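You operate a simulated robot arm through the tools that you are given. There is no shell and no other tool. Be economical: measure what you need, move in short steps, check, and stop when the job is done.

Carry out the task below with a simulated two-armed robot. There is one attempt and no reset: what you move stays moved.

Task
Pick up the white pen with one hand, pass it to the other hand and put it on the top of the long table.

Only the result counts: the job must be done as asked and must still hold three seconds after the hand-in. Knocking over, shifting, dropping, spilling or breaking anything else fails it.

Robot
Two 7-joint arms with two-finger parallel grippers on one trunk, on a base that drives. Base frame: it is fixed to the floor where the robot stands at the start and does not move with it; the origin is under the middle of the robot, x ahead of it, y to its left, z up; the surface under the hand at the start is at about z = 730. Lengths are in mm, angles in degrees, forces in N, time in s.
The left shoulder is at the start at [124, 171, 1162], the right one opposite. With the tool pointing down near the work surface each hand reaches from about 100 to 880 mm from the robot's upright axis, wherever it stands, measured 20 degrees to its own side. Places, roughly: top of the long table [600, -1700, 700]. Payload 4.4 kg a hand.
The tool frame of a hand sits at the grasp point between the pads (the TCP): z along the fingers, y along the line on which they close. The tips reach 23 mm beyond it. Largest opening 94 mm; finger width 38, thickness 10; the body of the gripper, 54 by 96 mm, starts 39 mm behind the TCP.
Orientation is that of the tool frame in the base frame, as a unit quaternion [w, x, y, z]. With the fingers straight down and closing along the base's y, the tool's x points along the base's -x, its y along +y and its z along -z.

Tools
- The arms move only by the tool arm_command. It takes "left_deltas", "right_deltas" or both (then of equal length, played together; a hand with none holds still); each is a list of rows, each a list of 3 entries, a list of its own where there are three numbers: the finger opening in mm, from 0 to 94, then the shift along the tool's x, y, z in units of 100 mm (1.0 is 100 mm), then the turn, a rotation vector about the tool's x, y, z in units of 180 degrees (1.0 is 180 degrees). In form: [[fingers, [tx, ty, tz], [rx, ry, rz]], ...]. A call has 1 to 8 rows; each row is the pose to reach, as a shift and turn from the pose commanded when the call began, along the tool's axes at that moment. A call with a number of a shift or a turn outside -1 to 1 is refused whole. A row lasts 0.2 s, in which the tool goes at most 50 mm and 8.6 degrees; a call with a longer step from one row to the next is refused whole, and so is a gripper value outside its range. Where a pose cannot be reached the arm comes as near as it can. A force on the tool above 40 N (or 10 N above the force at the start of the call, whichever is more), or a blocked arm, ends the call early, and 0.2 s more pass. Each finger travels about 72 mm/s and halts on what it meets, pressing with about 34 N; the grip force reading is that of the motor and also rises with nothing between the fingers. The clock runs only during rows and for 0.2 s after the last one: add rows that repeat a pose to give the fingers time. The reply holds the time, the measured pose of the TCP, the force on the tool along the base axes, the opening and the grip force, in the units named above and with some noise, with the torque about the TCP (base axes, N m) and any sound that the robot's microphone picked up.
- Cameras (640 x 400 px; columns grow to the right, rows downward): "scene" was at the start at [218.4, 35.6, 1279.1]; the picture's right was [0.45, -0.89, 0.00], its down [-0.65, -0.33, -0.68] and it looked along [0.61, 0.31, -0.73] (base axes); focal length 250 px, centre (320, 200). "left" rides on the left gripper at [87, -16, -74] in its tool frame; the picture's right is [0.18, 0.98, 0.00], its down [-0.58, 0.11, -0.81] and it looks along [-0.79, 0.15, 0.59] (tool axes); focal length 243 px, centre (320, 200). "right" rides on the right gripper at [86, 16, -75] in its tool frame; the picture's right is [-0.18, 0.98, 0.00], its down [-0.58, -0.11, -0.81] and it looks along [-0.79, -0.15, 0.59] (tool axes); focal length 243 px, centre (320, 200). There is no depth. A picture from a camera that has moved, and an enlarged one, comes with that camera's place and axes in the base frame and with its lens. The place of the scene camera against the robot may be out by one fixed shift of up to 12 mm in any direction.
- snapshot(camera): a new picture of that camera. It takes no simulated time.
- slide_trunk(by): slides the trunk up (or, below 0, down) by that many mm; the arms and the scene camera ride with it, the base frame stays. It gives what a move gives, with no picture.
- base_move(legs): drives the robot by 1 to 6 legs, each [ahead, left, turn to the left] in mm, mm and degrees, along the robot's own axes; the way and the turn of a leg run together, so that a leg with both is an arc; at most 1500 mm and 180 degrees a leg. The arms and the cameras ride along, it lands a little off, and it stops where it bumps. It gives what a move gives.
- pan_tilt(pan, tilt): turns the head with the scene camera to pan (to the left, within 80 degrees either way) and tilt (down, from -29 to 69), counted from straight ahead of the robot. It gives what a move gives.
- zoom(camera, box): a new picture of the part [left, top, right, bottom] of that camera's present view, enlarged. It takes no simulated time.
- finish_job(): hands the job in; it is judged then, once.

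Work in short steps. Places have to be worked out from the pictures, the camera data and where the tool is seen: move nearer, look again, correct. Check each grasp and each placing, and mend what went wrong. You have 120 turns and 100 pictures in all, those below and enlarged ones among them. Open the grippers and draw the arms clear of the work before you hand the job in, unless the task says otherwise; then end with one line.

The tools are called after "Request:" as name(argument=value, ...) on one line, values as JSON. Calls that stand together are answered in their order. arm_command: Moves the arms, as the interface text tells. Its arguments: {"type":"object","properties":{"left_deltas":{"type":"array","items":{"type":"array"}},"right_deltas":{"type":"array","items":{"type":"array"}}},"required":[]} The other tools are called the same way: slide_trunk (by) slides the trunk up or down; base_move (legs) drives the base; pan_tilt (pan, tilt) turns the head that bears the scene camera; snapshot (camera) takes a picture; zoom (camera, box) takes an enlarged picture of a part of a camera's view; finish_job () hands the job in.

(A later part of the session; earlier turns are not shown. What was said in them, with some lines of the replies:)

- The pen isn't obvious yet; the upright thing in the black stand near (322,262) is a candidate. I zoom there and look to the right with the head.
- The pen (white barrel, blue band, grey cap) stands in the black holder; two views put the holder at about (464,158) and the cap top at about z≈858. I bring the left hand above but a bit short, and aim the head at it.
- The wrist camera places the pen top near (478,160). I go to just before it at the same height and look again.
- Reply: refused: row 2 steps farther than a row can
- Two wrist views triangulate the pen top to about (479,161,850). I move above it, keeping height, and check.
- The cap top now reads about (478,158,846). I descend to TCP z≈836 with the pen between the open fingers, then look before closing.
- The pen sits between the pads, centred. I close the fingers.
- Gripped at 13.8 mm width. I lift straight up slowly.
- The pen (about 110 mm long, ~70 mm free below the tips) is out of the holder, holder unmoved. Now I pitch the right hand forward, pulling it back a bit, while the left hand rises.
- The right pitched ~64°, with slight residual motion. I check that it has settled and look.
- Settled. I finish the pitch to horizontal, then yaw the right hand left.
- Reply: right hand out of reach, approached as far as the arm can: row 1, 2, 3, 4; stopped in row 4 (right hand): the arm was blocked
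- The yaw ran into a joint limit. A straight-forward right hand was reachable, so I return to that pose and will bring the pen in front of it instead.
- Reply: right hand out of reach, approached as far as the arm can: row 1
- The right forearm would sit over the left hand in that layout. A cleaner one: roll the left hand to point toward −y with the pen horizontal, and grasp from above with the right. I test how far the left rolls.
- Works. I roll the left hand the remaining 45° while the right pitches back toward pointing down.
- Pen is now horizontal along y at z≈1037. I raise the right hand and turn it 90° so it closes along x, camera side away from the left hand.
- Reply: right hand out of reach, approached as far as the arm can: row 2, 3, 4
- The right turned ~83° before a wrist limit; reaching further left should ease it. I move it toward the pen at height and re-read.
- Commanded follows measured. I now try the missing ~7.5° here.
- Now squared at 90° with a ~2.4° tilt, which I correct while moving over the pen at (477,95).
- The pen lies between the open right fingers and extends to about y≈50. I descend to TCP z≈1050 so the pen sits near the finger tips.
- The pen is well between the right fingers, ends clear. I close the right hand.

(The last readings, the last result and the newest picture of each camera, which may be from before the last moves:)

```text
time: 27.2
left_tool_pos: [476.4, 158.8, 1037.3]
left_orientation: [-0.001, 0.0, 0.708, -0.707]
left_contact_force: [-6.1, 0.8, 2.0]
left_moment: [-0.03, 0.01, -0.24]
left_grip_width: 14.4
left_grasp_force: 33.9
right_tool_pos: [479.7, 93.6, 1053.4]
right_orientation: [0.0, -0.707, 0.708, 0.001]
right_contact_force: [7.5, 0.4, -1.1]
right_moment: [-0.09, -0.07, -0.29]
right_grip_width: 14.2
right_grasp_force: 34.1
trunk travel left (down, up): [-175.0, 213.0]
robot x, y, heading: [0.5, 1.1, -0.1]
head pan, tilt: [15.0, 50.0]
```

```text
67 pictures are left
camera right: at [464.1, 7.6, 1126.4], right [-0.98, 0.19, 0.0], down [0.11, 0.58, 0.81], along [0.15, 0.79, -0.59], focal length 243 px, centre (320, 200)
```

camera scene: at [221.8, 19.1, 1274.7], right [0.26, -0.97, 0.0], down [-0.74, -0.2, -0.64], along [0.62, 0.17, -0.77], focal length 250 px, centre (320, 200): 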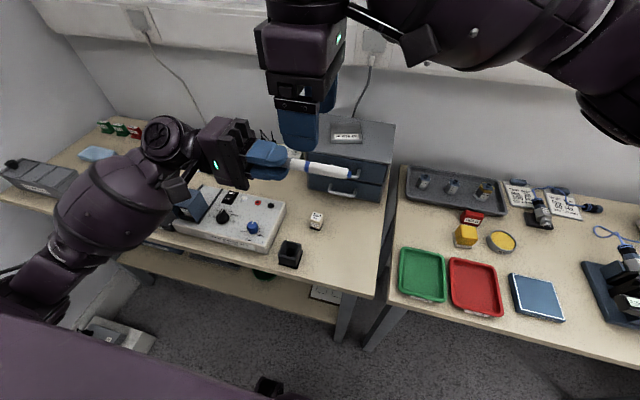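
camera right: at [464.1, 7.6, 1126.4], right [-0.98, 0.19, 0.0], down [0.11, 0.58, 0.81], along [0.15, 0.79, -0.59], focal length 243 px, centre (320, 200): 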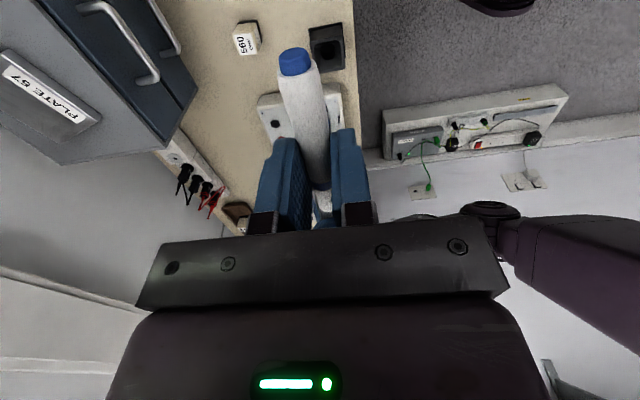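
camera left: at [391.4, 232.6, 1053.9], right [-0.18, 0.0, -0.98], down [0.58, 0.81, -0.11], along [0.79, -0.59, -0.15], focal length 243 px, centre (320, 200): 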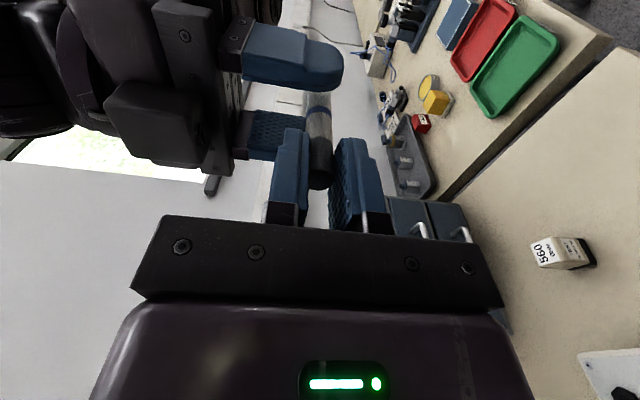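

Both hold (right 14.2 mm, 34 N). I open the left and back it off along +y.

Request:
arm_command(left_deltas=[[30, [0, 0, 0], [0, 0, 0]], [50, [0, 0, 0], [0, 0, 0]], [50, [0, 0, -0.2], [0, 0, 0]], [50, [0, 0, -0.5], [0, 0, 0]], [50, [0, 0, -0.9], [0, 0, 0]], [50, [0, 0, -1.0], [0, 0, 0]]])

Request:
snapshot(camera="scene")

Request:
snapshot(camera="right")

Request:
snapshot(camera="left")

```text
time: 28.6
left_tool_pos: [477.8, 258.5, 1036.7]
left_orientation: [0.001, 0.0, 0.707, -0.707]
left_contact_force: [0.1, -0.1, 0.3]
left_moment: [0.01, -0.01, -0.03]
left_grip_width: 49.7
left_grasp_force: 0.0
right_tool_pos: [479.0, 94.8, 1052.0]
right_orientation: [0.0, 0.707, -0.707, -0.002]
right_contact_force: [0.7, -0.3, 0.8]
right_moment: [-0.01, -0.01, 0.02]
right_grip_width: 14.3
right_grasp_force: 33.9
trunk travel left (down, up): [-175.0, 213.0]
robot x, y, heading: [2.5, -3.8, -0.3]
head pan, tilt: [15.0, 50.0]
```

```text
66 pictures are left
camera scene: at [221.6, 19.5, 1274.8], right [0.26, -0.97, 0.0], down [-0.74, -0.2, -0.64], along [0.62, 0.17, -0.77], focal length 250 px, centre (320, 200)
```

scene: 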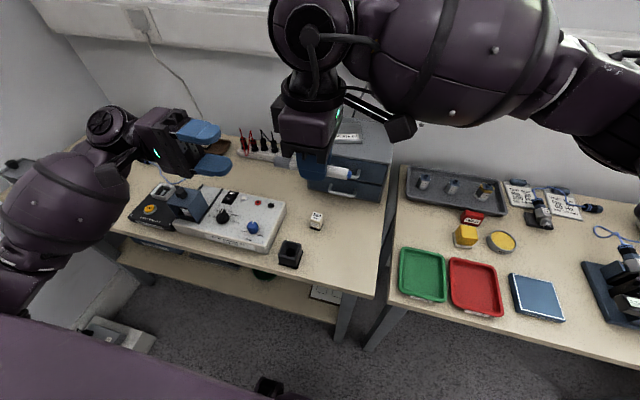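

```text
65 pictures are left
camera right: at [463.8, 7.7, 1126.3], right [-0.98, 0.18, 0.0], down [0.11, 0.58, 0.81], along [0.15, 0.79, -0.59], focal length 243 px, centre (320, 200)
```

right: 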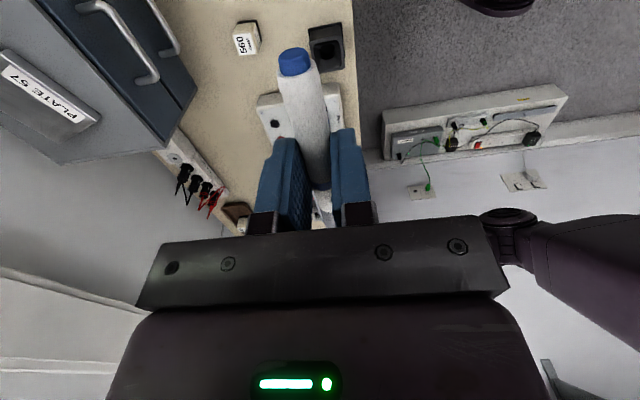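

```text
64 pictures are left
camera left: at [392.1, 333.0, 1053.3], right [-0.18, 0.0, -0.98], down [0.58, 0.81, -0.11], along [0.79, -0.59, -0.15], focal length 243 px, centre (320, 200)
```

left: 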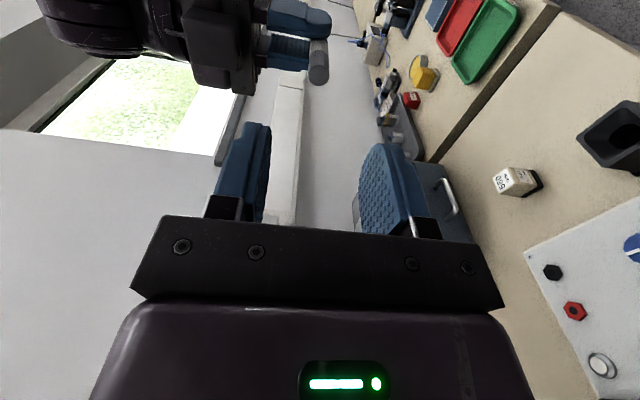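

The right alone holds the pen. I carry it back right and up, turning toward the easy orientation.

Request:
arm_command(right_deltas=[[5, [0.1, 0, -0.1], [0, 0, 0.03]], [5, [0.2, 0, -0.2], [0, 0, 0.07]], [5, [0.35, 0, -0.3], [0, 0, 0.11]], [5, [0.5, 0, -0.4], [0, 0, 0.15]], [5, [0.65, 0, -0.5], [0, 0, 0.19]], [5, [0.8, 0, -0.6], [0, 0, 0.23]], [5, [0.95, 0, -0.7], [0, 0, 0.27]], [5, [1.0, 0, -0.8], [0, 0, 0.3]]])

Request:
arm_command(right_deltas=[[5, [0.05, 0.05, 0], [0, 0, 0.04]], [5, [0.1, 0.1, 0], [0, 0, 0.08]], [5, [0.2, 0.2, 0], [0, 0, 0.12]], [5, [0.3, 0.3, 0], [0, 0, 0.16]], [5, [0.3, 0.3, 0], [0, 0, 0.2]], [5, [0.3, 0.3, 0], [0, 0, 0.2]]])

Request:
snapshot(camera="right")

```text
time: 30.4
left_tool_pos: [477.0, 258.3, 1037.1]
left_orientation: [0.001, 0.001, 0.707, -0.707]
left_contact_force: [0.8, -0.3, -0.5]
left_moment: [0.01, -0.01, -0.02]
left_grip_width: 50.3
left_grasp_force: 0.0
right_tool_pos: [479.0, -6.6, 1129.9]
right_orientation: [-0.001, -0.308, 0.951, 0.0]
right_contact_force: [-0.4, -1.0, 0.4]
right_moment: [-0.03, 0.02, 0.04]
right_grip_width: 14.5
right_grasp_force: 33.9
trunk travel left (down, up): [-175.0, 213.0]
robot x, y, heading: [-1.8, 0.3, -0.1]
head pan, tilt: [15.0, 50.0]
```

```text
time: 31.8
left_tool_pos: [477.6, 259.9, 1037.4]
left_orientation: [0.0, 0.0, -0.707, 0.707]
left_contact_force: [-0.4, 0.8, 0.3]
left_moment: [0.01, -0.01, -0.01]
left_grip_width: 50.0
left_grasp_force: 0.1
right_tool_pos: [437.4, 0.5, 1132.0]
right_orientation: [-0.001, 0.001, 1.0, 0.001]
right_contact_force: [-0.1, -0.3, -0.2]
right_moment: [0.01, 0.02, 0.0]
right_grip_width: 14.2
right_grasp_force: 34.0
trunk travel left (down, up): [-175.0, 213.0]
robot x, y, heading: [0.5, 1.4, 0.3]
head pan, tilt: [15.0, 50.0]
```

```text
63 pictures are left
camera right: at [350.4, 16.5, 1206.4], right [0.19, 0.98, 0.0], down [0.58, -0.11, 0.8], along [0.79, -0.15, -0.59], focal length 243 px, centre (320, 200)
```

right: 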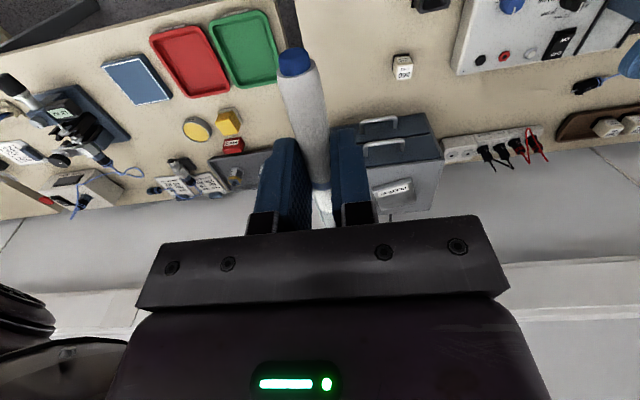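

Pen held along x, blue end toward the robot. I roll the left hand back to pointing down and raise it for driving, then survey to the right.

Request:
arm_command(left_deltas=[[50, [0, 0.1, -0.1], [-0.046, 0, 0]], [50, [0, 0.2, -0.2], [-0.092, 0, 0]], [50, [0, 0.3, -0.3], [-0.138, 0, 0]], [50, [0, 0.4, -0.4], [-0.184, 0, 0]], [50, [0, 0.5, -0.5], [-0.23, 0, 0]], [50, [0, 0.6, -0.6], [-0.276, 0, 0]], [50, [0, 0.7, -0.7], [-0.322, 0, 0]], [50, [0, 0.8, -0.8], [-0.368, 0, 0]]])

Request:
arm_command(left_deltas=[[50, [0, 0, 0], [-0.044, 0, 0]], [50, [0, 0, 0], [-0.088, 0, 0]], [50, [0, 0, 0], [-0.132, 0, 0]], [50, [0, 0, 0], [-0.132, 0, 0]]])

Request:
pan_tilt(pan=-70, tilt=40)

Request:
snapshot(camera="scene")

```text
time: 33.6
left_tool_pos: [475.6, 338.0, 956.4]
left_orientation: [0.0, 0.0, 0.979, -0.206]
left_contact_force: [-0.1, -0.7, -0.1]
left_moment: [-0.02, 0.01, 0.0]
left_grip_width: 50.4
left_grasp_force: 0.0
right_tool_pos: [435.8, 0.4, 1132.1]
right_orientation: [-0.001, 0.0, 1.0, 0.001]
right_contact_force: [-0.3, -0.5, 0.4]
right_moment: [0.01, 0.02, 0.02]
right_grip_width: 14.4
right_grasp_force: 33.8
trunk travel left (down, up): [-175.0, 213.0]
robot x, y, heading: [-2.2, 1.8, 0.1]
head pan, tilt: [15.0, 50.0]
```

```text
time: 34.6
left_tool_pos: [476.8, 338.3, 955.9]
left_orientation: [0.001, 0.0, 1.0, 0.001]
left_contact_force: [-0.3, -0.5, -0.3]
left_moment: [-0.01, 0.0, 0.0]
left_grip_width: 49.9
left_grasp_force: 0.0
right_tool_pos: [434.9, -0.3, 1131.8]
right_orientation: [-0.001, -0.001, 1.0, 0.001]
right_contact_force: [0.1, 0.2, 0.7]
right_moment: [0.01, -0.01, -0.01]
right_grip_width: 14.3
right_grasp_force: 33.7
trunk travel left (down, up): [-175.0, 213.0]
robot x, y, heading: [-0.6, 1.3, -0.1]
head pan, tilt: [15.0, 50.0]
```

```text
time: 36.1
left_tool_pos: [476.5, 337.9, 956.3]
left_orientation: [0.0, 0.0, 1.0, 0.0]
left_contact_force: [0.4, 0.3, -0.1]
left_moment: [0.01, 0.01, 0.02]
left_grip_width: 50.2
left_grasp_force: 0.1
right_tool_pos: [437.0, 0.7, 1131.4]
right_orientation: [-0.002, 0.001, 1.0, 0.0]
right_contact_force: [-0.7, 0.5, -0.1]
right_moment: [0.0, 0.01, -0.01]
right_grip_width: 14.2
right_grasp_force: 33.7
trunk travel left (down, up): [-175.0, 213.0]
robot x, y, heading: [1.4, -1.7, -0.0]
head pan, tilt: [-70.0, 40.0]
```

```text
62 pictures are left
camera scene: at [176.3, -80.3, 1289.0], right [-0.94, -0.34, 0.0], down [-0.22, 0.6, -0.77], along [0.26, -0.72, -0.64], focal length 250 px, centre (320, 200)
```

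scene: 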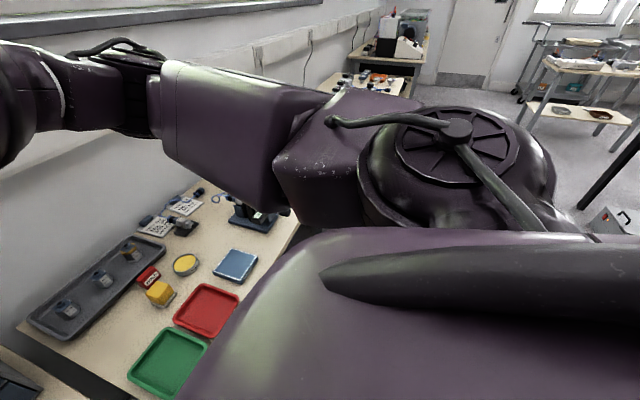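

The left hand is pointing down but dipped to 956; I raise it 100 mm. Then I back the base 150 mm and drive 800 mm right, in two legs.

Request:
arm_command(left_deltas=[[50, [0.1, 0, -0.35], [0, 0, 0]], [50, [0.3, 0, -0.7], [0, 0, 0]], [50, [0.5, 0, -1.0], [0, 0, 0]], [50, [0.5, 0, -1.0], [0, 0, 0]]])

Request:
base_move(legs=[[-150, 0, 0], [0, -800, 0]])

Request:
pan_tilt(pan=-50, tilt=35)

Request:
snapshot(camera="scene")

Request:
snapshot(camera="right")

```text
time: 37.1
left_tool_pos: [427.5, 337.3, 1055.2]
left_orientation: [-0.001, 0.0, 1.0, -0.001]
left_contact_force: [0.6, -0.2, 0.0]
left_moment: [0.0, 0.01, 0.02]
left_grip_width: 49.8
left_grasp_force: 0.1
right_tool_pos: [437.8, 0.4, 1130.7]
right_orientation: [-0.002, 0.0, 1.0, 0.0]
right_contact_force: [0.0, -0.8, 0.0]
right_moment: [0.06, 0.02, -0.02]
right_grip_width: 14.1
right_grasp_force: 34.0
trunk travel left (down, up): [-175.0, 213.0]
robot x, y, heading: [0.3, 0.4, 0.0]
head pan, tilt: [-70.0, 40.0]
```

```text
time: 45.5
left_tool_pos: [274.0, -467.8, 1055.9]
left_orientation: [0.001, 0.006, 1.0, 0.0]
left_contact_force: [-0.5, 0.1, -0.3]
left_moment: [-0.01, 0.0, -0.02]
left_grip_width: 49.6
left_grasp_force: 0.0
right_tool_pos: [281.1, -803.6, 1131.9]
right_orientation: [-0.002, 0.006, 1.0, 0.001]
right_contact_force: [0.4, -0.8, -0.4]
right_moment: [-0.01, -0.02, -0.02]
right_grip_width: 14.2
right_grasp_force: 34.0
trunk travel left (down, up): [-175.0, 213.0]
robot x, y, heading: [-156.7, -800.6, -0.7]
head pan, tilt: [-70.0, 40.0]
```

```text
time: 46.4
left_tool_pos: [274.0, -466.3, 1056.3]
left_orientation: [0.0, 0.005, 1.0, 0.001]
left_contact_force: [-0.8, 0.3, -0.4]
left_moment: [-0.01, 0.0, -0.02]
left_grip_width: 49.7
left_grasp_force: 0.0
right_tool_pos: [280.9, -803.8, 1131.1]
right_orientation: [-0.002, 0.006, 1.0, 0.001]
right_contact_force: [0.8, -0.3, -0.1]
right_moment: [0.02, 0.01, -0.01]
right_grip_width: 14.2
right_grasp_force: 33.9
trunk travel left (down, up): [-175.0, 213.0]
robot x, y, heading: [-156.8, -804.1, -0.6]
head pan, tilt: [-50.0, 35.0]
```

```text
61 pictures are left
camera scene: at [46.7, -869.4, 1296.5], right [-0.77, -0.63, 0.0], down [-0.36, 0.44, -0.82], along [0.52, -0.63, -0.57], focal length 250 px, centre (320, 200)
```

scene: 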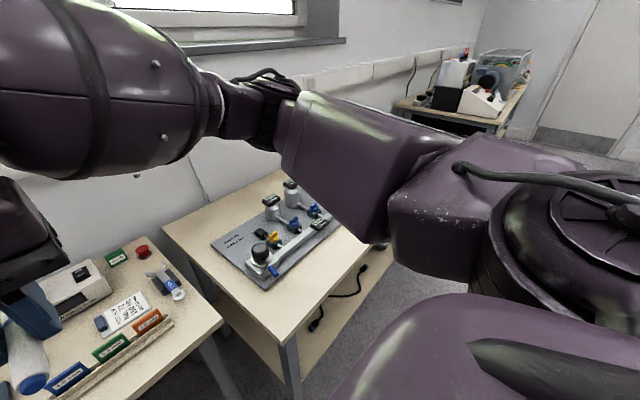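

```text
60 pictures are left
camera right: at [194.3, -786.7, 1206.3], right [0.19, 0.98, 0.0], down [0.58, -0.12, 0.8], along [0.79, -0.16, -0.59], focal length 243 px, centre (320, 200)
```

right: 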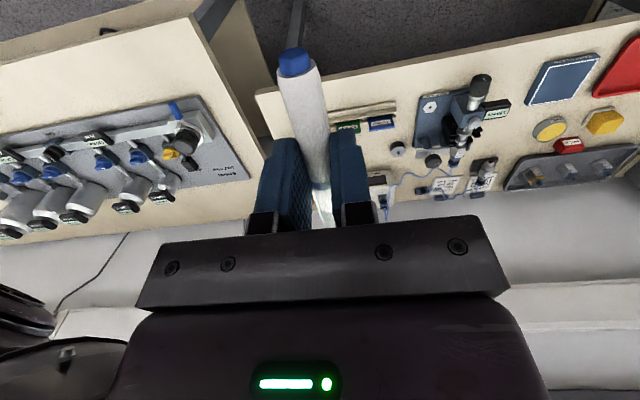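

The table with the manifold starts at y≈−1040, front edge x≈300; it is the long one. I drive 700 mm further right and look for a free spot.

Request:
base_move(legs=[[0, -700, 0.6]])

Request:
pan_tilt(pan=-20, tilt=45)

Request:
snapshot(camera="scene")

Request:
snapshot(camera="right")

```text
time: 53.0
left_tool_pos: [265.9, -1165.4, 1055.5]
left_orientation: [0.0, 0.001, 1.0, 0.0]
left_contact_force: [0.1, -0.3, -1.2]
left_moment: [-0.05, -0.01, -0.02]
left_grip_width: 49.8
left_grasp_force: 0.0
right_tool_pos: [273.7, -1501.9, 1131.4]
right_orientation: [-0.002, 0.001, 1.0, 0.0]
right_contact_force: [-0.6, -0.1, 0.2]
right_moment: [-0.02, -0.01, 0.02]
right_grip_width: 14.4
right_grasp_force: 34.4
trunk travel left (down, up): [-175.0, 213.0]
robot x, y, heading: [-165.8, -1500.5, -0.4]
head pan, tilt: [-50.0, 35.0]
```

```text
time: 53.9
left_tool_pos: [266.2, -1164.7, 1056.3]
left_orientation: [0.0, 0.002, 1.0, 0.0]
left_contact_force: [-1.3, 0.3, -0.5]
left_moment: [-0.04, -0.03, -0.02]
left_grip_width: 50.1
left_grasp_force: 0.0
right_tool_pos: [274.0, -1501.2, 1131.5]
right_orientation: [-0.002, 0.001, 1.0, 0.0]
right_contact_force: [0.7, -0.4, 0.6]
right_moment: [0.01, -0.02, -0.02]
right_grip_width: 14.4
right_grasp_force: 34.6
trunk travel left (down, up): [-175.0, 213.0]
robot x, y, heading: [-162.0, -1500.2, -0.2]
head pan, tilt: [-20.0, 45.0]
```

```text
59 pictures are left
camera scene: at [61.6, -1529.4, 1281.7], right [-0.35, -0.94, 0.0], down [-0.66, 0.25, -0.71], along [0.66, -0.25, -0.71], focal length 250 px, centre (320, 200)
```

scene: 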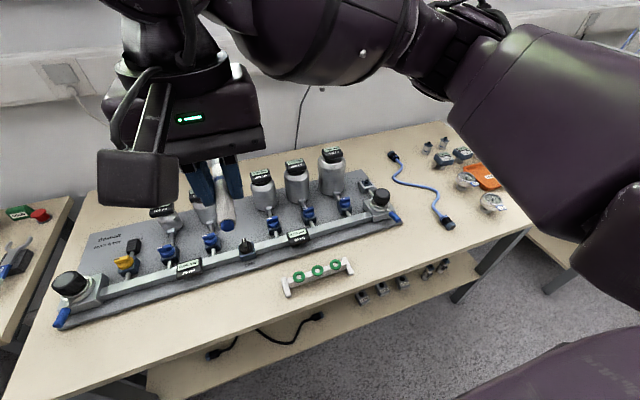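

```text
58 pictures are left
camera right: at [188.7, -1485.3, 1206.3], right [0.19, 0.98, 0.0], down [0.58, -0.11, 0.8], along [0.79, -0.15, -0.59], focal length 243 px, centre (320, 200)
```

right: 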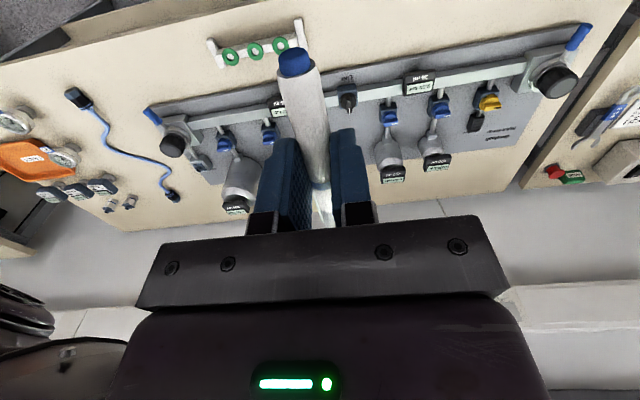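

Free bare area: right front, between the ring rack (ends y≈−1730) and the cable (y≈−2050), around (355,−1860). I move the right hand there at height, turning so the pen lies along y.

Request:
arm_command(right_deltas=[[5, [-0.1, -0.2, 0], [0, 0, 0.04]], [5, [-0.2, -0.4, 0], [0, 0, 0.08]], [5, [-0.3, -0.6, 0], [0, 0, 0.12]], [5, [-0.4, -0.8, 0], [0, 0, 0.16]], [5, [-0.5, -1.0, 0], [0, 0, 0.2]], [5, [-0.6, -1.0, 0.1], [0, 0, 0.24]], [5, [-0.7, -1.0, 0.2], [0, 0, 0.25]], [5, [-0.8, -1.0, 0.3], [0, 0, 0.25]]])

```text
time: 55.7
left_tool_pos: [267.3, -1165.1, 1055.7]
left_orientation: [0.001, 0.002, 1.0, 0.0]
left_contact_force: [0.4, 0.7, -0.6]
left_moment: [0.02, -0.04, -0.01]
left_grip_width: 50.0
left_grasp_force: 0.0
right_tool_pos: [354.1, -1602.0, 1101.2]
right_orientation: [-0.002, 0.385, 0.923, 0.001]
right_contact_force: [0.0, 0.3, -0.7]
right_moment: [0.02, 0.04, -0.03]
right_grip_width: 14.0
right_grasp_force: 34.1
trunk travel left (down, up): [-175.0, 213.0]
robot x, y, heading: [-162.5, -1501.6, -0.7]
head pan, tilt: [-20.0, 45.0]
```

Going well; I continue 141 mm along −y and finish the turn.

Request:
arm_command(right_deltas=[[5, [-0.2, -0.2, 0], [0, 0, 0.04]], [5, [-0.4, -0.4, 0.1], [0, 0, 0.08]], [5, [-0.6, -0.6, 0.2], [0, 0, 0.12]], [5, [-0.8, -0.8, 0.3], [0, 0, 0.16]], [5, [-1.0, -1.0, 0.4], [0, 0, 0.2]], [5, [-1.0, -1.0, 0.5], [0, 0, 0.24]], [5, [-1.0, -1.0, 0.6], [0, 0, 0.25]], [5, [-1.0, -1.0, 0.6], [0, 0, 0.25]]])

```text
time: 57.5
left_tool_pos: [266.1, -1165.0, 1055.9]
left_orientation: [0.0, 0.001, 1.0, 0.0]
left_contact_force: [0.3, -0.2, 0.1]
left_moment: [-0.02, 0.03, 0.0]
left_grip_width: 50.0
left_grasp_force: 0.1
right_tool_pos: [354.0, -1744.0, 1040.7]
right_orientation: [-0.002, 0.709, 0.705, 0.0]
right_contact_force: [-0.7, 0.1, -0.4]
right_moment: [0.05, 0.01, 0.03]
right_grip_width: 14.2
right_grasp_force: 34.6
trunk travel left (down, up): [-175.0, 213.0]
robot x, y, heading: [-161.2, -1500.9, -0.2]
head pan, tilt: [-20.0, 45.0]
```

Pen now along y. I move 100 mm more to −y, descend to z≈940 and look.

Request:
arm_command(right_deltas=[[5, [-0.35, 0, 0.1], [0, 0, 0]], [5, [-0.7, 0, 0.3], [0, 0, 0]], [5, [-1.0, 0, 0.6], [0, 0, 0]], [5, [-1.0, 0, 1.0], [0, 0, 0]], [5, [-1.0, 0, 1.0], [0, 0, 0]]])

Request:
pan_tilt(pan=-35, tilt=50)

Request:
snapshot(camera="scene")

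Request:
snapshot(camera="right")

```text
time: 58.7
left_tool_pos: [264.9, -1165.2, 1056.2]
left_orientation: [0.001, 0.001, 1.0, 0.0]
left_contact_force: [-0.4, -0.3, -0.2]
left_moment: [0.0, 0.02, 0.01]
left_grip_width: 50.0
left_grasp_force: 0.2
right_tool_pos: [352.1, -1845.0, 941.5]
right_orientation: [-0.001, 0.708, 0.706, 0.0]
right_contact_force: [-0.4, -0.6, 0.3]
right_moment: [0.0, -0.02, -0.05]
right_grip_width: 14.2
right_grasp_force: 33.8
trunk travel left (down, up): [-175.0, 213.0]
robot x, y, heading: [-163.8, -1499.1, -0.3]
head pan, tilt: [-20.0, 45.0]
```

```text
time: 59.5
left_tool_pos: [266.4, -1164.5, 1056.5]
left_orientation: [0.0, 0.002, 1.0, 0.0]
left_contact_force: [0.0, 0.3, -0.5]
left_moment: [0.0, -0.02, 0.02]
left_grip_width: 50.0
left_grasp_force: 0.0
right_tool_pos: [352.0, -1844.7, 941.2]
right_orientation: [-0.001, 0.708, 0.706, -0.001]
right_contact_force: [0.1, 0.7, 0.0]
right_moment: [0.02, -0.01, 0.0]
right_grip_width: 14.1
right_grasp_force: 33.8
trunk travel left (down, up): [-175.0, 213.0]
robot x, y, heading: [-162.6, -1501.3, -0.1]
head pan, tilt: [-35.0, 50.0]
```

```text
57 pictures are left
camera scene: at [48.2, -1545.6, 1274.8], right [-0.58, -0.82, 0.0], down [-0.63, 0.44, -0.64], along [0.53, -0.37, -0.77], focal length 250 px, centre (320, 200)
```

scene: 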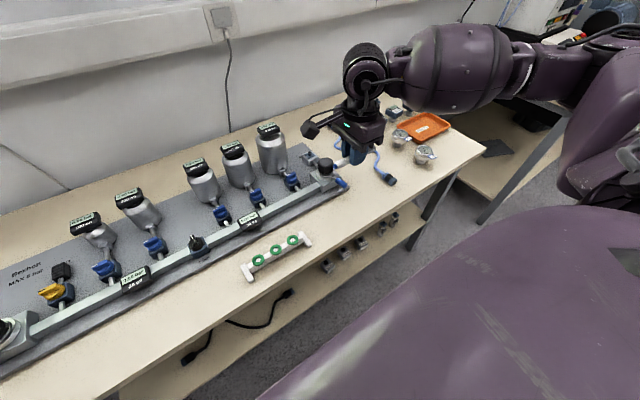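

```text
56 pictures are left
camera right: at [369.7, -1757.9, 1016.3], right [0.98, -0.19, 0.0], down [-0.11, -0.58, 0.81], along [-0.15, -0.79, -0.59], focal length 243 px, centre (320, 200)
```

right: 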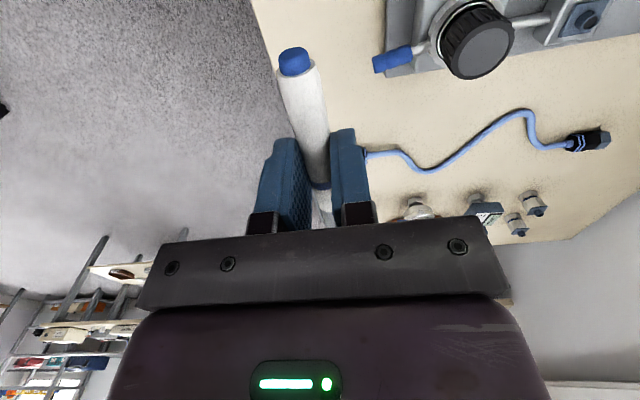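

Spot below is bare: front edge x≈285, valve handle tip at about (408,−1899), cable plug at y≈−2050. I shift 5 mm toward the front and descend to z≈765.

Request:
arm_command(right_deltas=[[5, [0, -0.05, 0.35], [0, 0, 0]], [5, [0, -0.05, 0.7], [0, 0, 0]], [5, [0, -0.05, 1.0], [0, 0, 0]]])

Request:
arm_command(right_deltas=[[5, [0, 0, 0.3], [0, 0, 0]], [5, [0, 0, 0.6], [0, 0, 0]], [5, [0, 0, 0.75], [0, 0, 0]]])

Request:
snapshot(camera="right")

Request:
zoom(camera="scene", box=[240, 80, 480, 230])

```text
time: 60.3
left_tool_pos: [266.0, -1165.7, 1055.6]
left_orientation: [0.0, 0.002, 1.0, 0.0]
left_contact_force: [0.3, 0.1, 0.0]
left_moment: [0.0, 0.03, 0.0]
left_grip_width: 49.8
left_grasp_force: 0.0
right_tool_pos: [347.7, -1843.7, 840.1]
right_orientation: [-0.001, 0.708, 0.706, 0.0]
right_contact_force: [0.2, 0.2, 0.2]
right_moment: [0.0, 0.0, 0.03]
right_grip_width: 14.4
right_grasp_force: 34.0
trunk travel left (down, up): [-175.0, 213.0]
robot x, y, heading: [-159.2, -1501.4, -0.4]
head pan, tilt: [-35.0, 50.0]
```

```text
time: 61.1
left_tool_pos: [266.2, -1165.5, 1056.4]
left_orientation: [0.001, 0.002, 1.0, 0.001]
left_contact_force: [0.3, 0.6, -0.6]
left_moment: [-0.03, 0.01, 0.0]
left_grip_width: 49.9
left_grasp_force: 0.1
right_tool_pos: [346.6, -1844.8, 766.6]
right_orientation: [-0.002, 0.708, 0.706, 0.0]
right_contact_force: [-0.5, 0.4, -0.8]
right_moment: [-0.02, -0.02, -0.01]
right_grip_width: 14.5
right_grasp_force: 33.9
trunk travel left (down, up): [-175.0, 213.0]
robot x, y, heading: [-160.5, -1501.8, -0.0]
head pan, tilt: [-35.0, 50.0]
```

```text
55 pictures are left
camera right: at [363.8, -1757.4, 840.6], right [0.98, -0.19, 0.0], down [-0.11, -0.58, 0.81], along [-0.15, -0.79, -0.59], focal length 243 px, centre (320, 200)
```

right: 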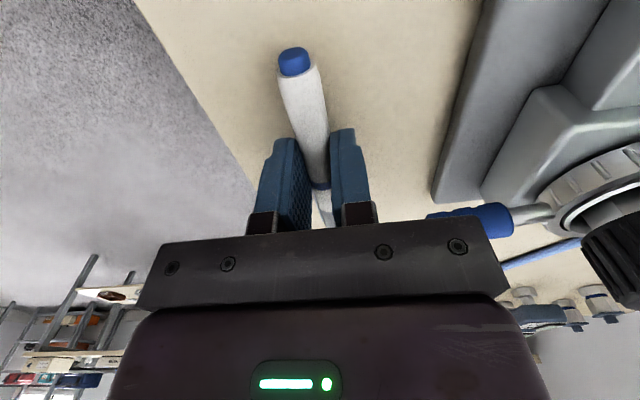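

```text
2.67 times, centred on (360, 155) of scene
camera zoom: at [48.3, -1545.7, 1274.8], right [-0.58, -0.82, 0.0], down [-0.63, 0.44, -0.64], along [0.52, -0.37, -0.77], focal length 668 px, centre (213, 320)
```

zoom: 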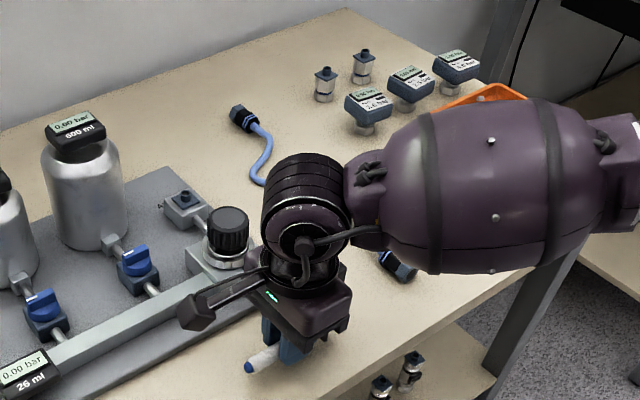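

The valve handle tip triangulates to about (403,−1880,768), close to the gripper body at final height. I shift 13 mm to the front and 15 mm to +y, then lower to z≈737.

Request:
arm_command(right_deltas=[[5, [0.15, -0.13, 0], [0, 0, 0]], [5, [0.15, -0.13, 0.15], [0, 0, 0]], [5, [0.15, -0.13, 0.3], [0, 0, 0]], [5, [0.15, -0.13, 0.3], [0, 0, 0]]])

Request:
snapshot(camera="right")

Request:
zoom(camera="scene", box=[260, 140, 420, 240])

```text
time: 61.8
left_tool_pos: [266.1, -1165.6, 1058.4]
left_orientation: [0.001, 0.003, 1.0, 0.0]
left_contact_force: [-0.2, -0.2, -0.3]
left_moment: [0.01, 0.01, 0.01]
left_grip_width: 50.2
left_grasp_force: 0.1
right_tool_pos: [332.7, -1828.0, 752.8]
right_orientation: [0.0, 0.708, 0.706, 0.0]
right_contact_force: [-12.2, 1.5, 24.5]
right_moment: [-0.44, 0.3, -0.23]
right_grip_width: 14.4
right_grasp_force: 33.9
trunk travel left (down, up): [-175.0, 213.0]
robot x, y, heading: [-163.1, -1499.5, -0.2]
head pan, tilt: [-35.0, 50.0]
stopped in row 3 (right hand): the force on the tool passed its limit at 48 N (the readings are from after the stop); the commanded pose is now the measured one
```

```text
53 pictures are left
camera right: at [349.0, -1741.8, 827.7], right [0.98, -0.19, 0.0], down [-0.11, -0.58, 0.81], along [-0.15, -0.79, -0.59], focal length 243 px, centre (320, 200)
```

right: 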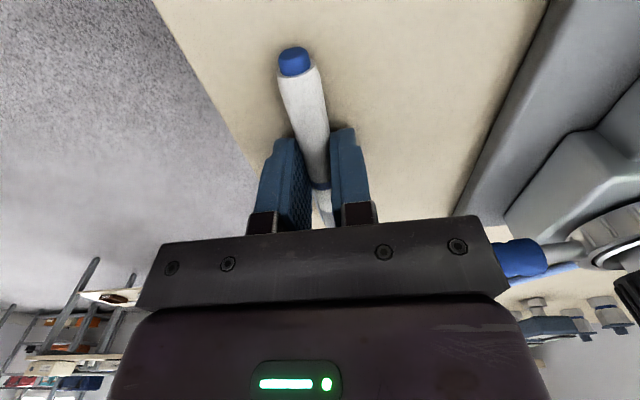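

```text
4.00 times, centred on (340, 190) of scene
camera zoom: at [46.5, -1545.5, 1275.4], right [-0.58, -0.82, 0.0], down [-0.62, 0.44, -0.64], along [0.53, -0.37, -0.77], focal length 1001 px, centre (240, 240)
```

zoom: 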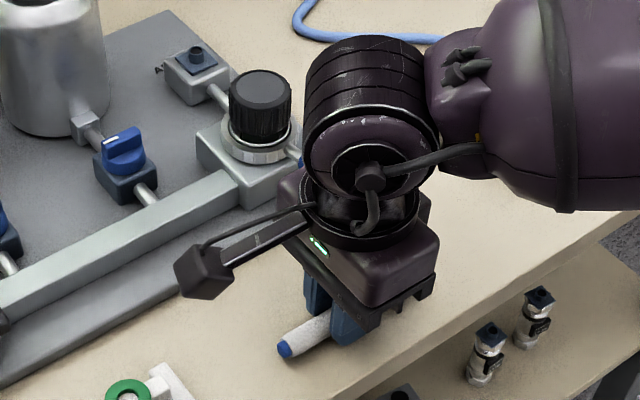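

Force torque fits finger-tip/pen contact with the tabletop at z≈730 (contact 23 mm below TCP), not the handle. I ease up 1 mm to unload and read.

Request:
arm_command(right_deltas=[[5, [0, 0, -0.01], [0, 0, 0]], [5, [0, 0, -0.01], [0, 0, 0]]])

Request:
zoom(camera="right", box=[200, 20, 440, 240])

```text
time: 62.4
left_tool_pos: [264.0, -1163.8, 1057.0]
left_orientation: [0.001, 0.003, 1.0, -0.002]
left_contact_force: [-0.1, -0.2, -0.1]
left_moment: [-0.01, -0.01, 0.03]
left_grip_width: 49.9
left_grasp_force: 0.0
right_tool_pos: [333.5, -1829.3, 752.9]
right_orientation: [0.0, 0.709, 0.706, 0.001]
right_contact_force: [-8.0, 0.9, 16.6]
right_moment: [-0.28, 0.25, -0.2]
right_grip_width: 13.9
right_grasp_force: 34.2
trunk travel left (down, up): [-175.0, 213.0]
robot x, y, heading: [-161.9, -1501.9, -0.4]
head pan, tilt: [-35.0, 50.0]
```

```text
1.82 times, centred on (320, 130) of right
camera zoom: at [349.6, -1741.8, 827.7], right [0.98, -0.19, 0.0], down [-0.11, -0.58, 0.81], along [-0.15, -0.79, -0.59], focal length 441 px, centre (320, 327)
```

zoom: 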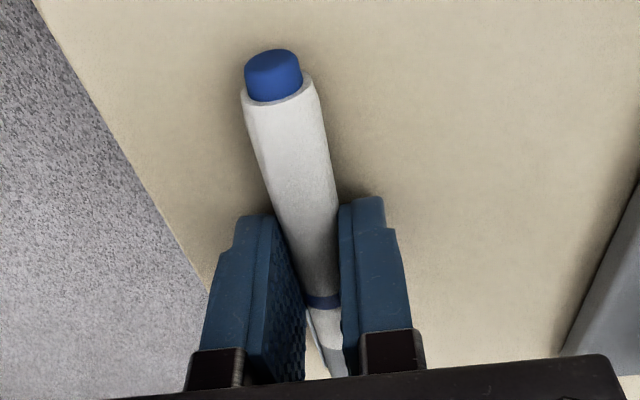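

Two wrist views of the front edge give table z≈732, confirming tabletop contact. I lift 1.5 mm more to unload, then open slowly.

Request:
arm_command(right_deltas=[[5, [0, 0, -0.015], [0, 0, 0]], [5, [0, 0, -0.015], [0, 0, 0]]])

Request:
arm_command(right_deltas=[[12, [0, 0, 0], [0, 0, 0]], [16, [0, 0, 0], [0, 0, 0]], [20, [0, 0, 0], [0, 0, 0]], [24, [0, 0, 0], [0, 0, 0]], [30, [0, 0, 0], [0, 0, 0]], [30, [0, 0, 0], [0, 0, 0]]])

Request:
snapshot(camera="right")

```text
time: 63.0
left_tool_pos: [265.7, -1165.9, 1055.3]
left_orientation: [0.001, 0.003, 1.0, -0.001]
left_contact_force: [0.7, -0.1, 0.6]
left_moment: [0.01, 0.02, 0.02]
left_grip_width: 50.1
left_grasp_force: 0.0
right_tool_pos: [333.0, -1828.6, 753.4]
right_orientation: [-0.002, 0.708, 0.706, 0.0]
right_contact_force: [-3.7, 2.6, 6.6]
right_moment: [-0.08, -0.03, -0.04]
right_grip_width: 14.2
right_grasp_force: 33.9
trunk travel left (down, up): [-175.0, 213.0]
robot x, y, heading: [-159.1, -1502.7, -0.1]
head pan, tilt: [-35.0, 50.0]
```

```text
time: 64.4
left_tool_pos: [267.0, -1165.5, 1055.7]
left_orientation: [0.0, 0.002, 1.0, -0.001]
left_contact_force: [-0.1, 0.3, 0.4]
left_moment: [0.03, -0.02, 0.0]
left_grip_width: 49.9
left_grasp_force: 0.1
right_tool_pos: [334.7, -1829.5, 752.9]
right_orientation: [-0.001, 0.708, 0.706, 0.0]
right_contact_force: [1.0, 0.0, 1.0]
right_moment: [-0.05, -0.03, 0.0]
right_grip_width: 29.8
right_grasp_force: 0.0
trunk travel left (down, up): [-175.0, 213.0]
robot x, y, heading: [-162.9, -1497.4, -0.3]
head pan, tilt: [-35.0, 50.0]
```

```text
50 pictures are left
camera right: at [350.8, -1742.7, 827.7], right [0.98, -0.19, 0.0], down [-0.11, -0.58, 0.81], along [-0.15, -0.79, -0.59], focal length 243 px, centre (320, 200)
```

right: 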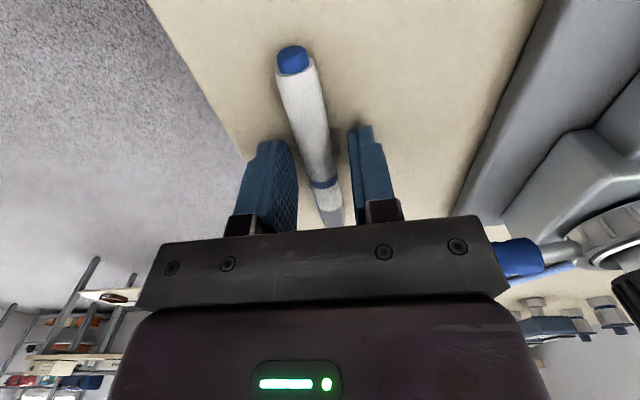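

The pen rests on the table and stays put between the opened fingers. I open a little more and rise straight up.

Request:
arm_command(right_deltas=[[40, [0, 0, 0], [0, 0, 0]], [40, [0, 0, -0.15], [0, 0, 0]], [40, [0, 0, -0.4], [0, 0, 0]], [40, [0, 0, -0.7], [0, 0, 0]], [40, [0, 0, -1.0], [0, 0, 0]]])

Request:
arm_command(right_deltas=[[40, [0, 0, -0.4], [0, 0, 0]], [40, [0, 0, -0.8], [0, 0, 0]], [40, [0, 0, -1.0], [0, 0, 0]], [40, [0, -0.4, -1.0], [0, 0, 0]], [40, [0, -0.8, -1.0], [0, 0, 0]]])

Request:
snapshot(camera="scene")

Request:
snapshot(camera="right")

```text
time: 65.6
left_tool_pos: [266.1, -1166.0, 1057.0]
left_orientation: [0.001, 0.002, 1.0, 0.001]
left_contact_force: [-0.3, 0.1, 0.3]
left_moment: [0.01, 0.0, 0.01]
left_grip_width: 49.9
left_grasp_force: 0.0
right_tool_pos: [334.8, -1828.6, 853.1]
right_orientation: [-0.001, 0.709, 0.706, 0.0]
right_contact_force: [0.0, -0.4, -0.5]
right_moment: [-0.03, 0.0, 0.02]
right_grip_width: 40.0
right_grasp_force: 0.0
trunk travel left (down, up): [-175.0, 213.0]
robot x, y, heading: [-160.9, -1500.5, -0.6]
head pan, tilt: [-35.0, 50.0]
```

```text
time: 66.8
left_tool_pos: [266.3, -1166.6, 1057.8]
left_orientation: [0.001, 0.003, 1.0, 0.0]
left_contact_force: [-0.5, -0.5, 0.2]
left_moment: [-0.01, -0.02, 0.01]
left_grip_width: 49.9
left_grasp_force: 0.0
right_tool_pos: [253.2, -1830.1, 954.9]
right_orientation: [-0.001, 0.708, 0.706, 0.001]
right_contact_force: [0.1, 0.2, 0.4]
right_moment: [0.02, -0.01, -0.02]
right_grip_width: 39.9
right_grasp_force: 0.1
trunk travel left (down, up): [-175.0, 213.0]
robot x, y, heading: [-156.9, -1499.7, -0.4]
head pan, tilt: [-35.0, 50.0]
```

```text
49 pictures are left
camera scene: at [47.3, -1545.6, 1275.1], right [-0.58, -0.82, 0.0], down [-0.62, 0.44, -0.64], along [0.53, -0.37, -0.77], focal length 250 px, centre (320, 200)
```

scene: 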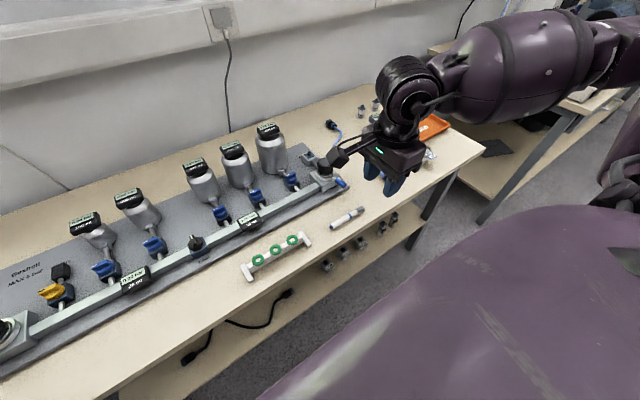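

```text
48 pictures are left
camera right: at [270.1, -1742.1, 1030.4], right [0.98, -0.19, 0.0], down [-0.11, -0.58, 0.81], along [-0.15, -0.79, -0.59], focal length 243 px, centre (320, 200)
```

right: 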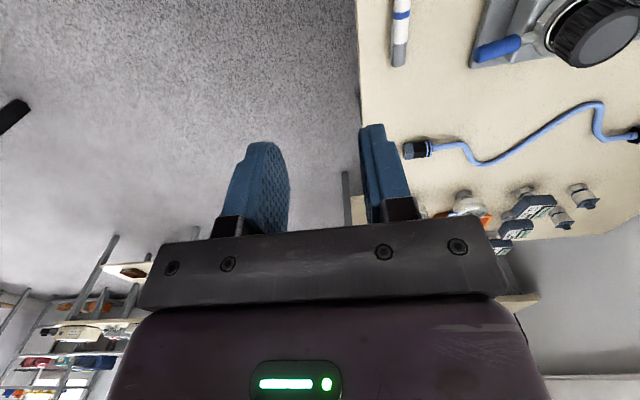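

The pen lies on the long table, nothing else moved. I wait briefly and confirm it isn't rolling.

Request:
arm_command(right_deltas=[[60, [0, -0.3, -0.3], [0, 0, 0]], [60, [0, -0.5, -0.6], [0, 0, 0]], [60, [0, -0.5, -0.6], [0, 0, 0]], [60, [0, -0.5, -0.6], [0, 0, 0]], [60, [0, -0.5, -0.6], [0, 0, 0]], [60, [0, -0.5, -0.6], [0, 0, 0]], [60, [0, -0.5, -0.6], [0, 0, 0]], [60, [0, -0.5, -0.6], [0, 0, 0]]])

Request:
snapshot(camera="scene")

```text
time: 68.6
left_tool_pos: [267.0, -1165.0, 1056.0]
left_orientation: [0.0, 0.002, 1.0, -0.002]
left_contact_force: [0.7, -0.5, -0.8]
left_moment: [0.0, 0.02, -0.01]
left_grip_width: 49.7
left_grasp_force: 0.0
right_tool_pos: [214.4, -1832.2, 1013.5]
right_orientation: [-0.001, 0.708, 0.706, -0.001]
right_contact_force: [0.2, 0.6, 0.4]
right_moment: [0.01, -0.01, 0.02]
right_grip_width: 59.9
right_grasp_force: 0.1
right hand out of reach, approached as far as the arm can: row 1, 2, 3, 4, 5, 6, 7, 8
trunk travel left (down, up): [-175.0, 213.0]
robot x, y, heading: [-164.2, -1501.7, -0.5]
head pan, tilt: [-35.0, 50.0]
```

```text
47 pictures are left
camera scene: at [48.2, -1545.7, 1274.8], right [-0.58, -0.82, 0.0], down [-0.63, 0.44, -0.64], along [0.52, -0.37, -0.77], focal length 250 px, centre (320, 200)
```

scene: 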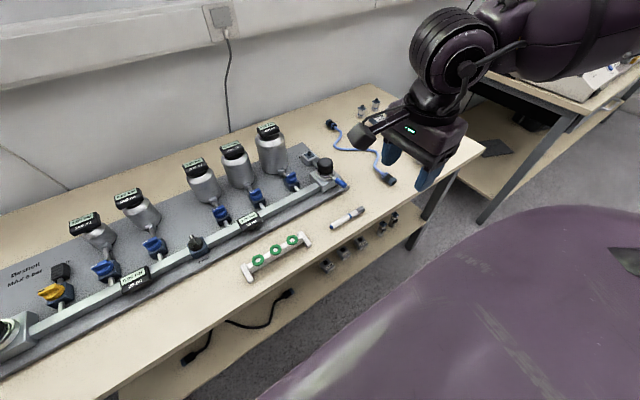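

The pen hasn't moved between pictures, and both hands are open and clear. I hand the job in.

Request:
finish_job()

```text
The job is handed in.
```

I picked up the white pen with the left hand, passed it to the right hand and laid it on the long table. It was lying still there at hand-in, and nothing else appeared moved in the pictures.
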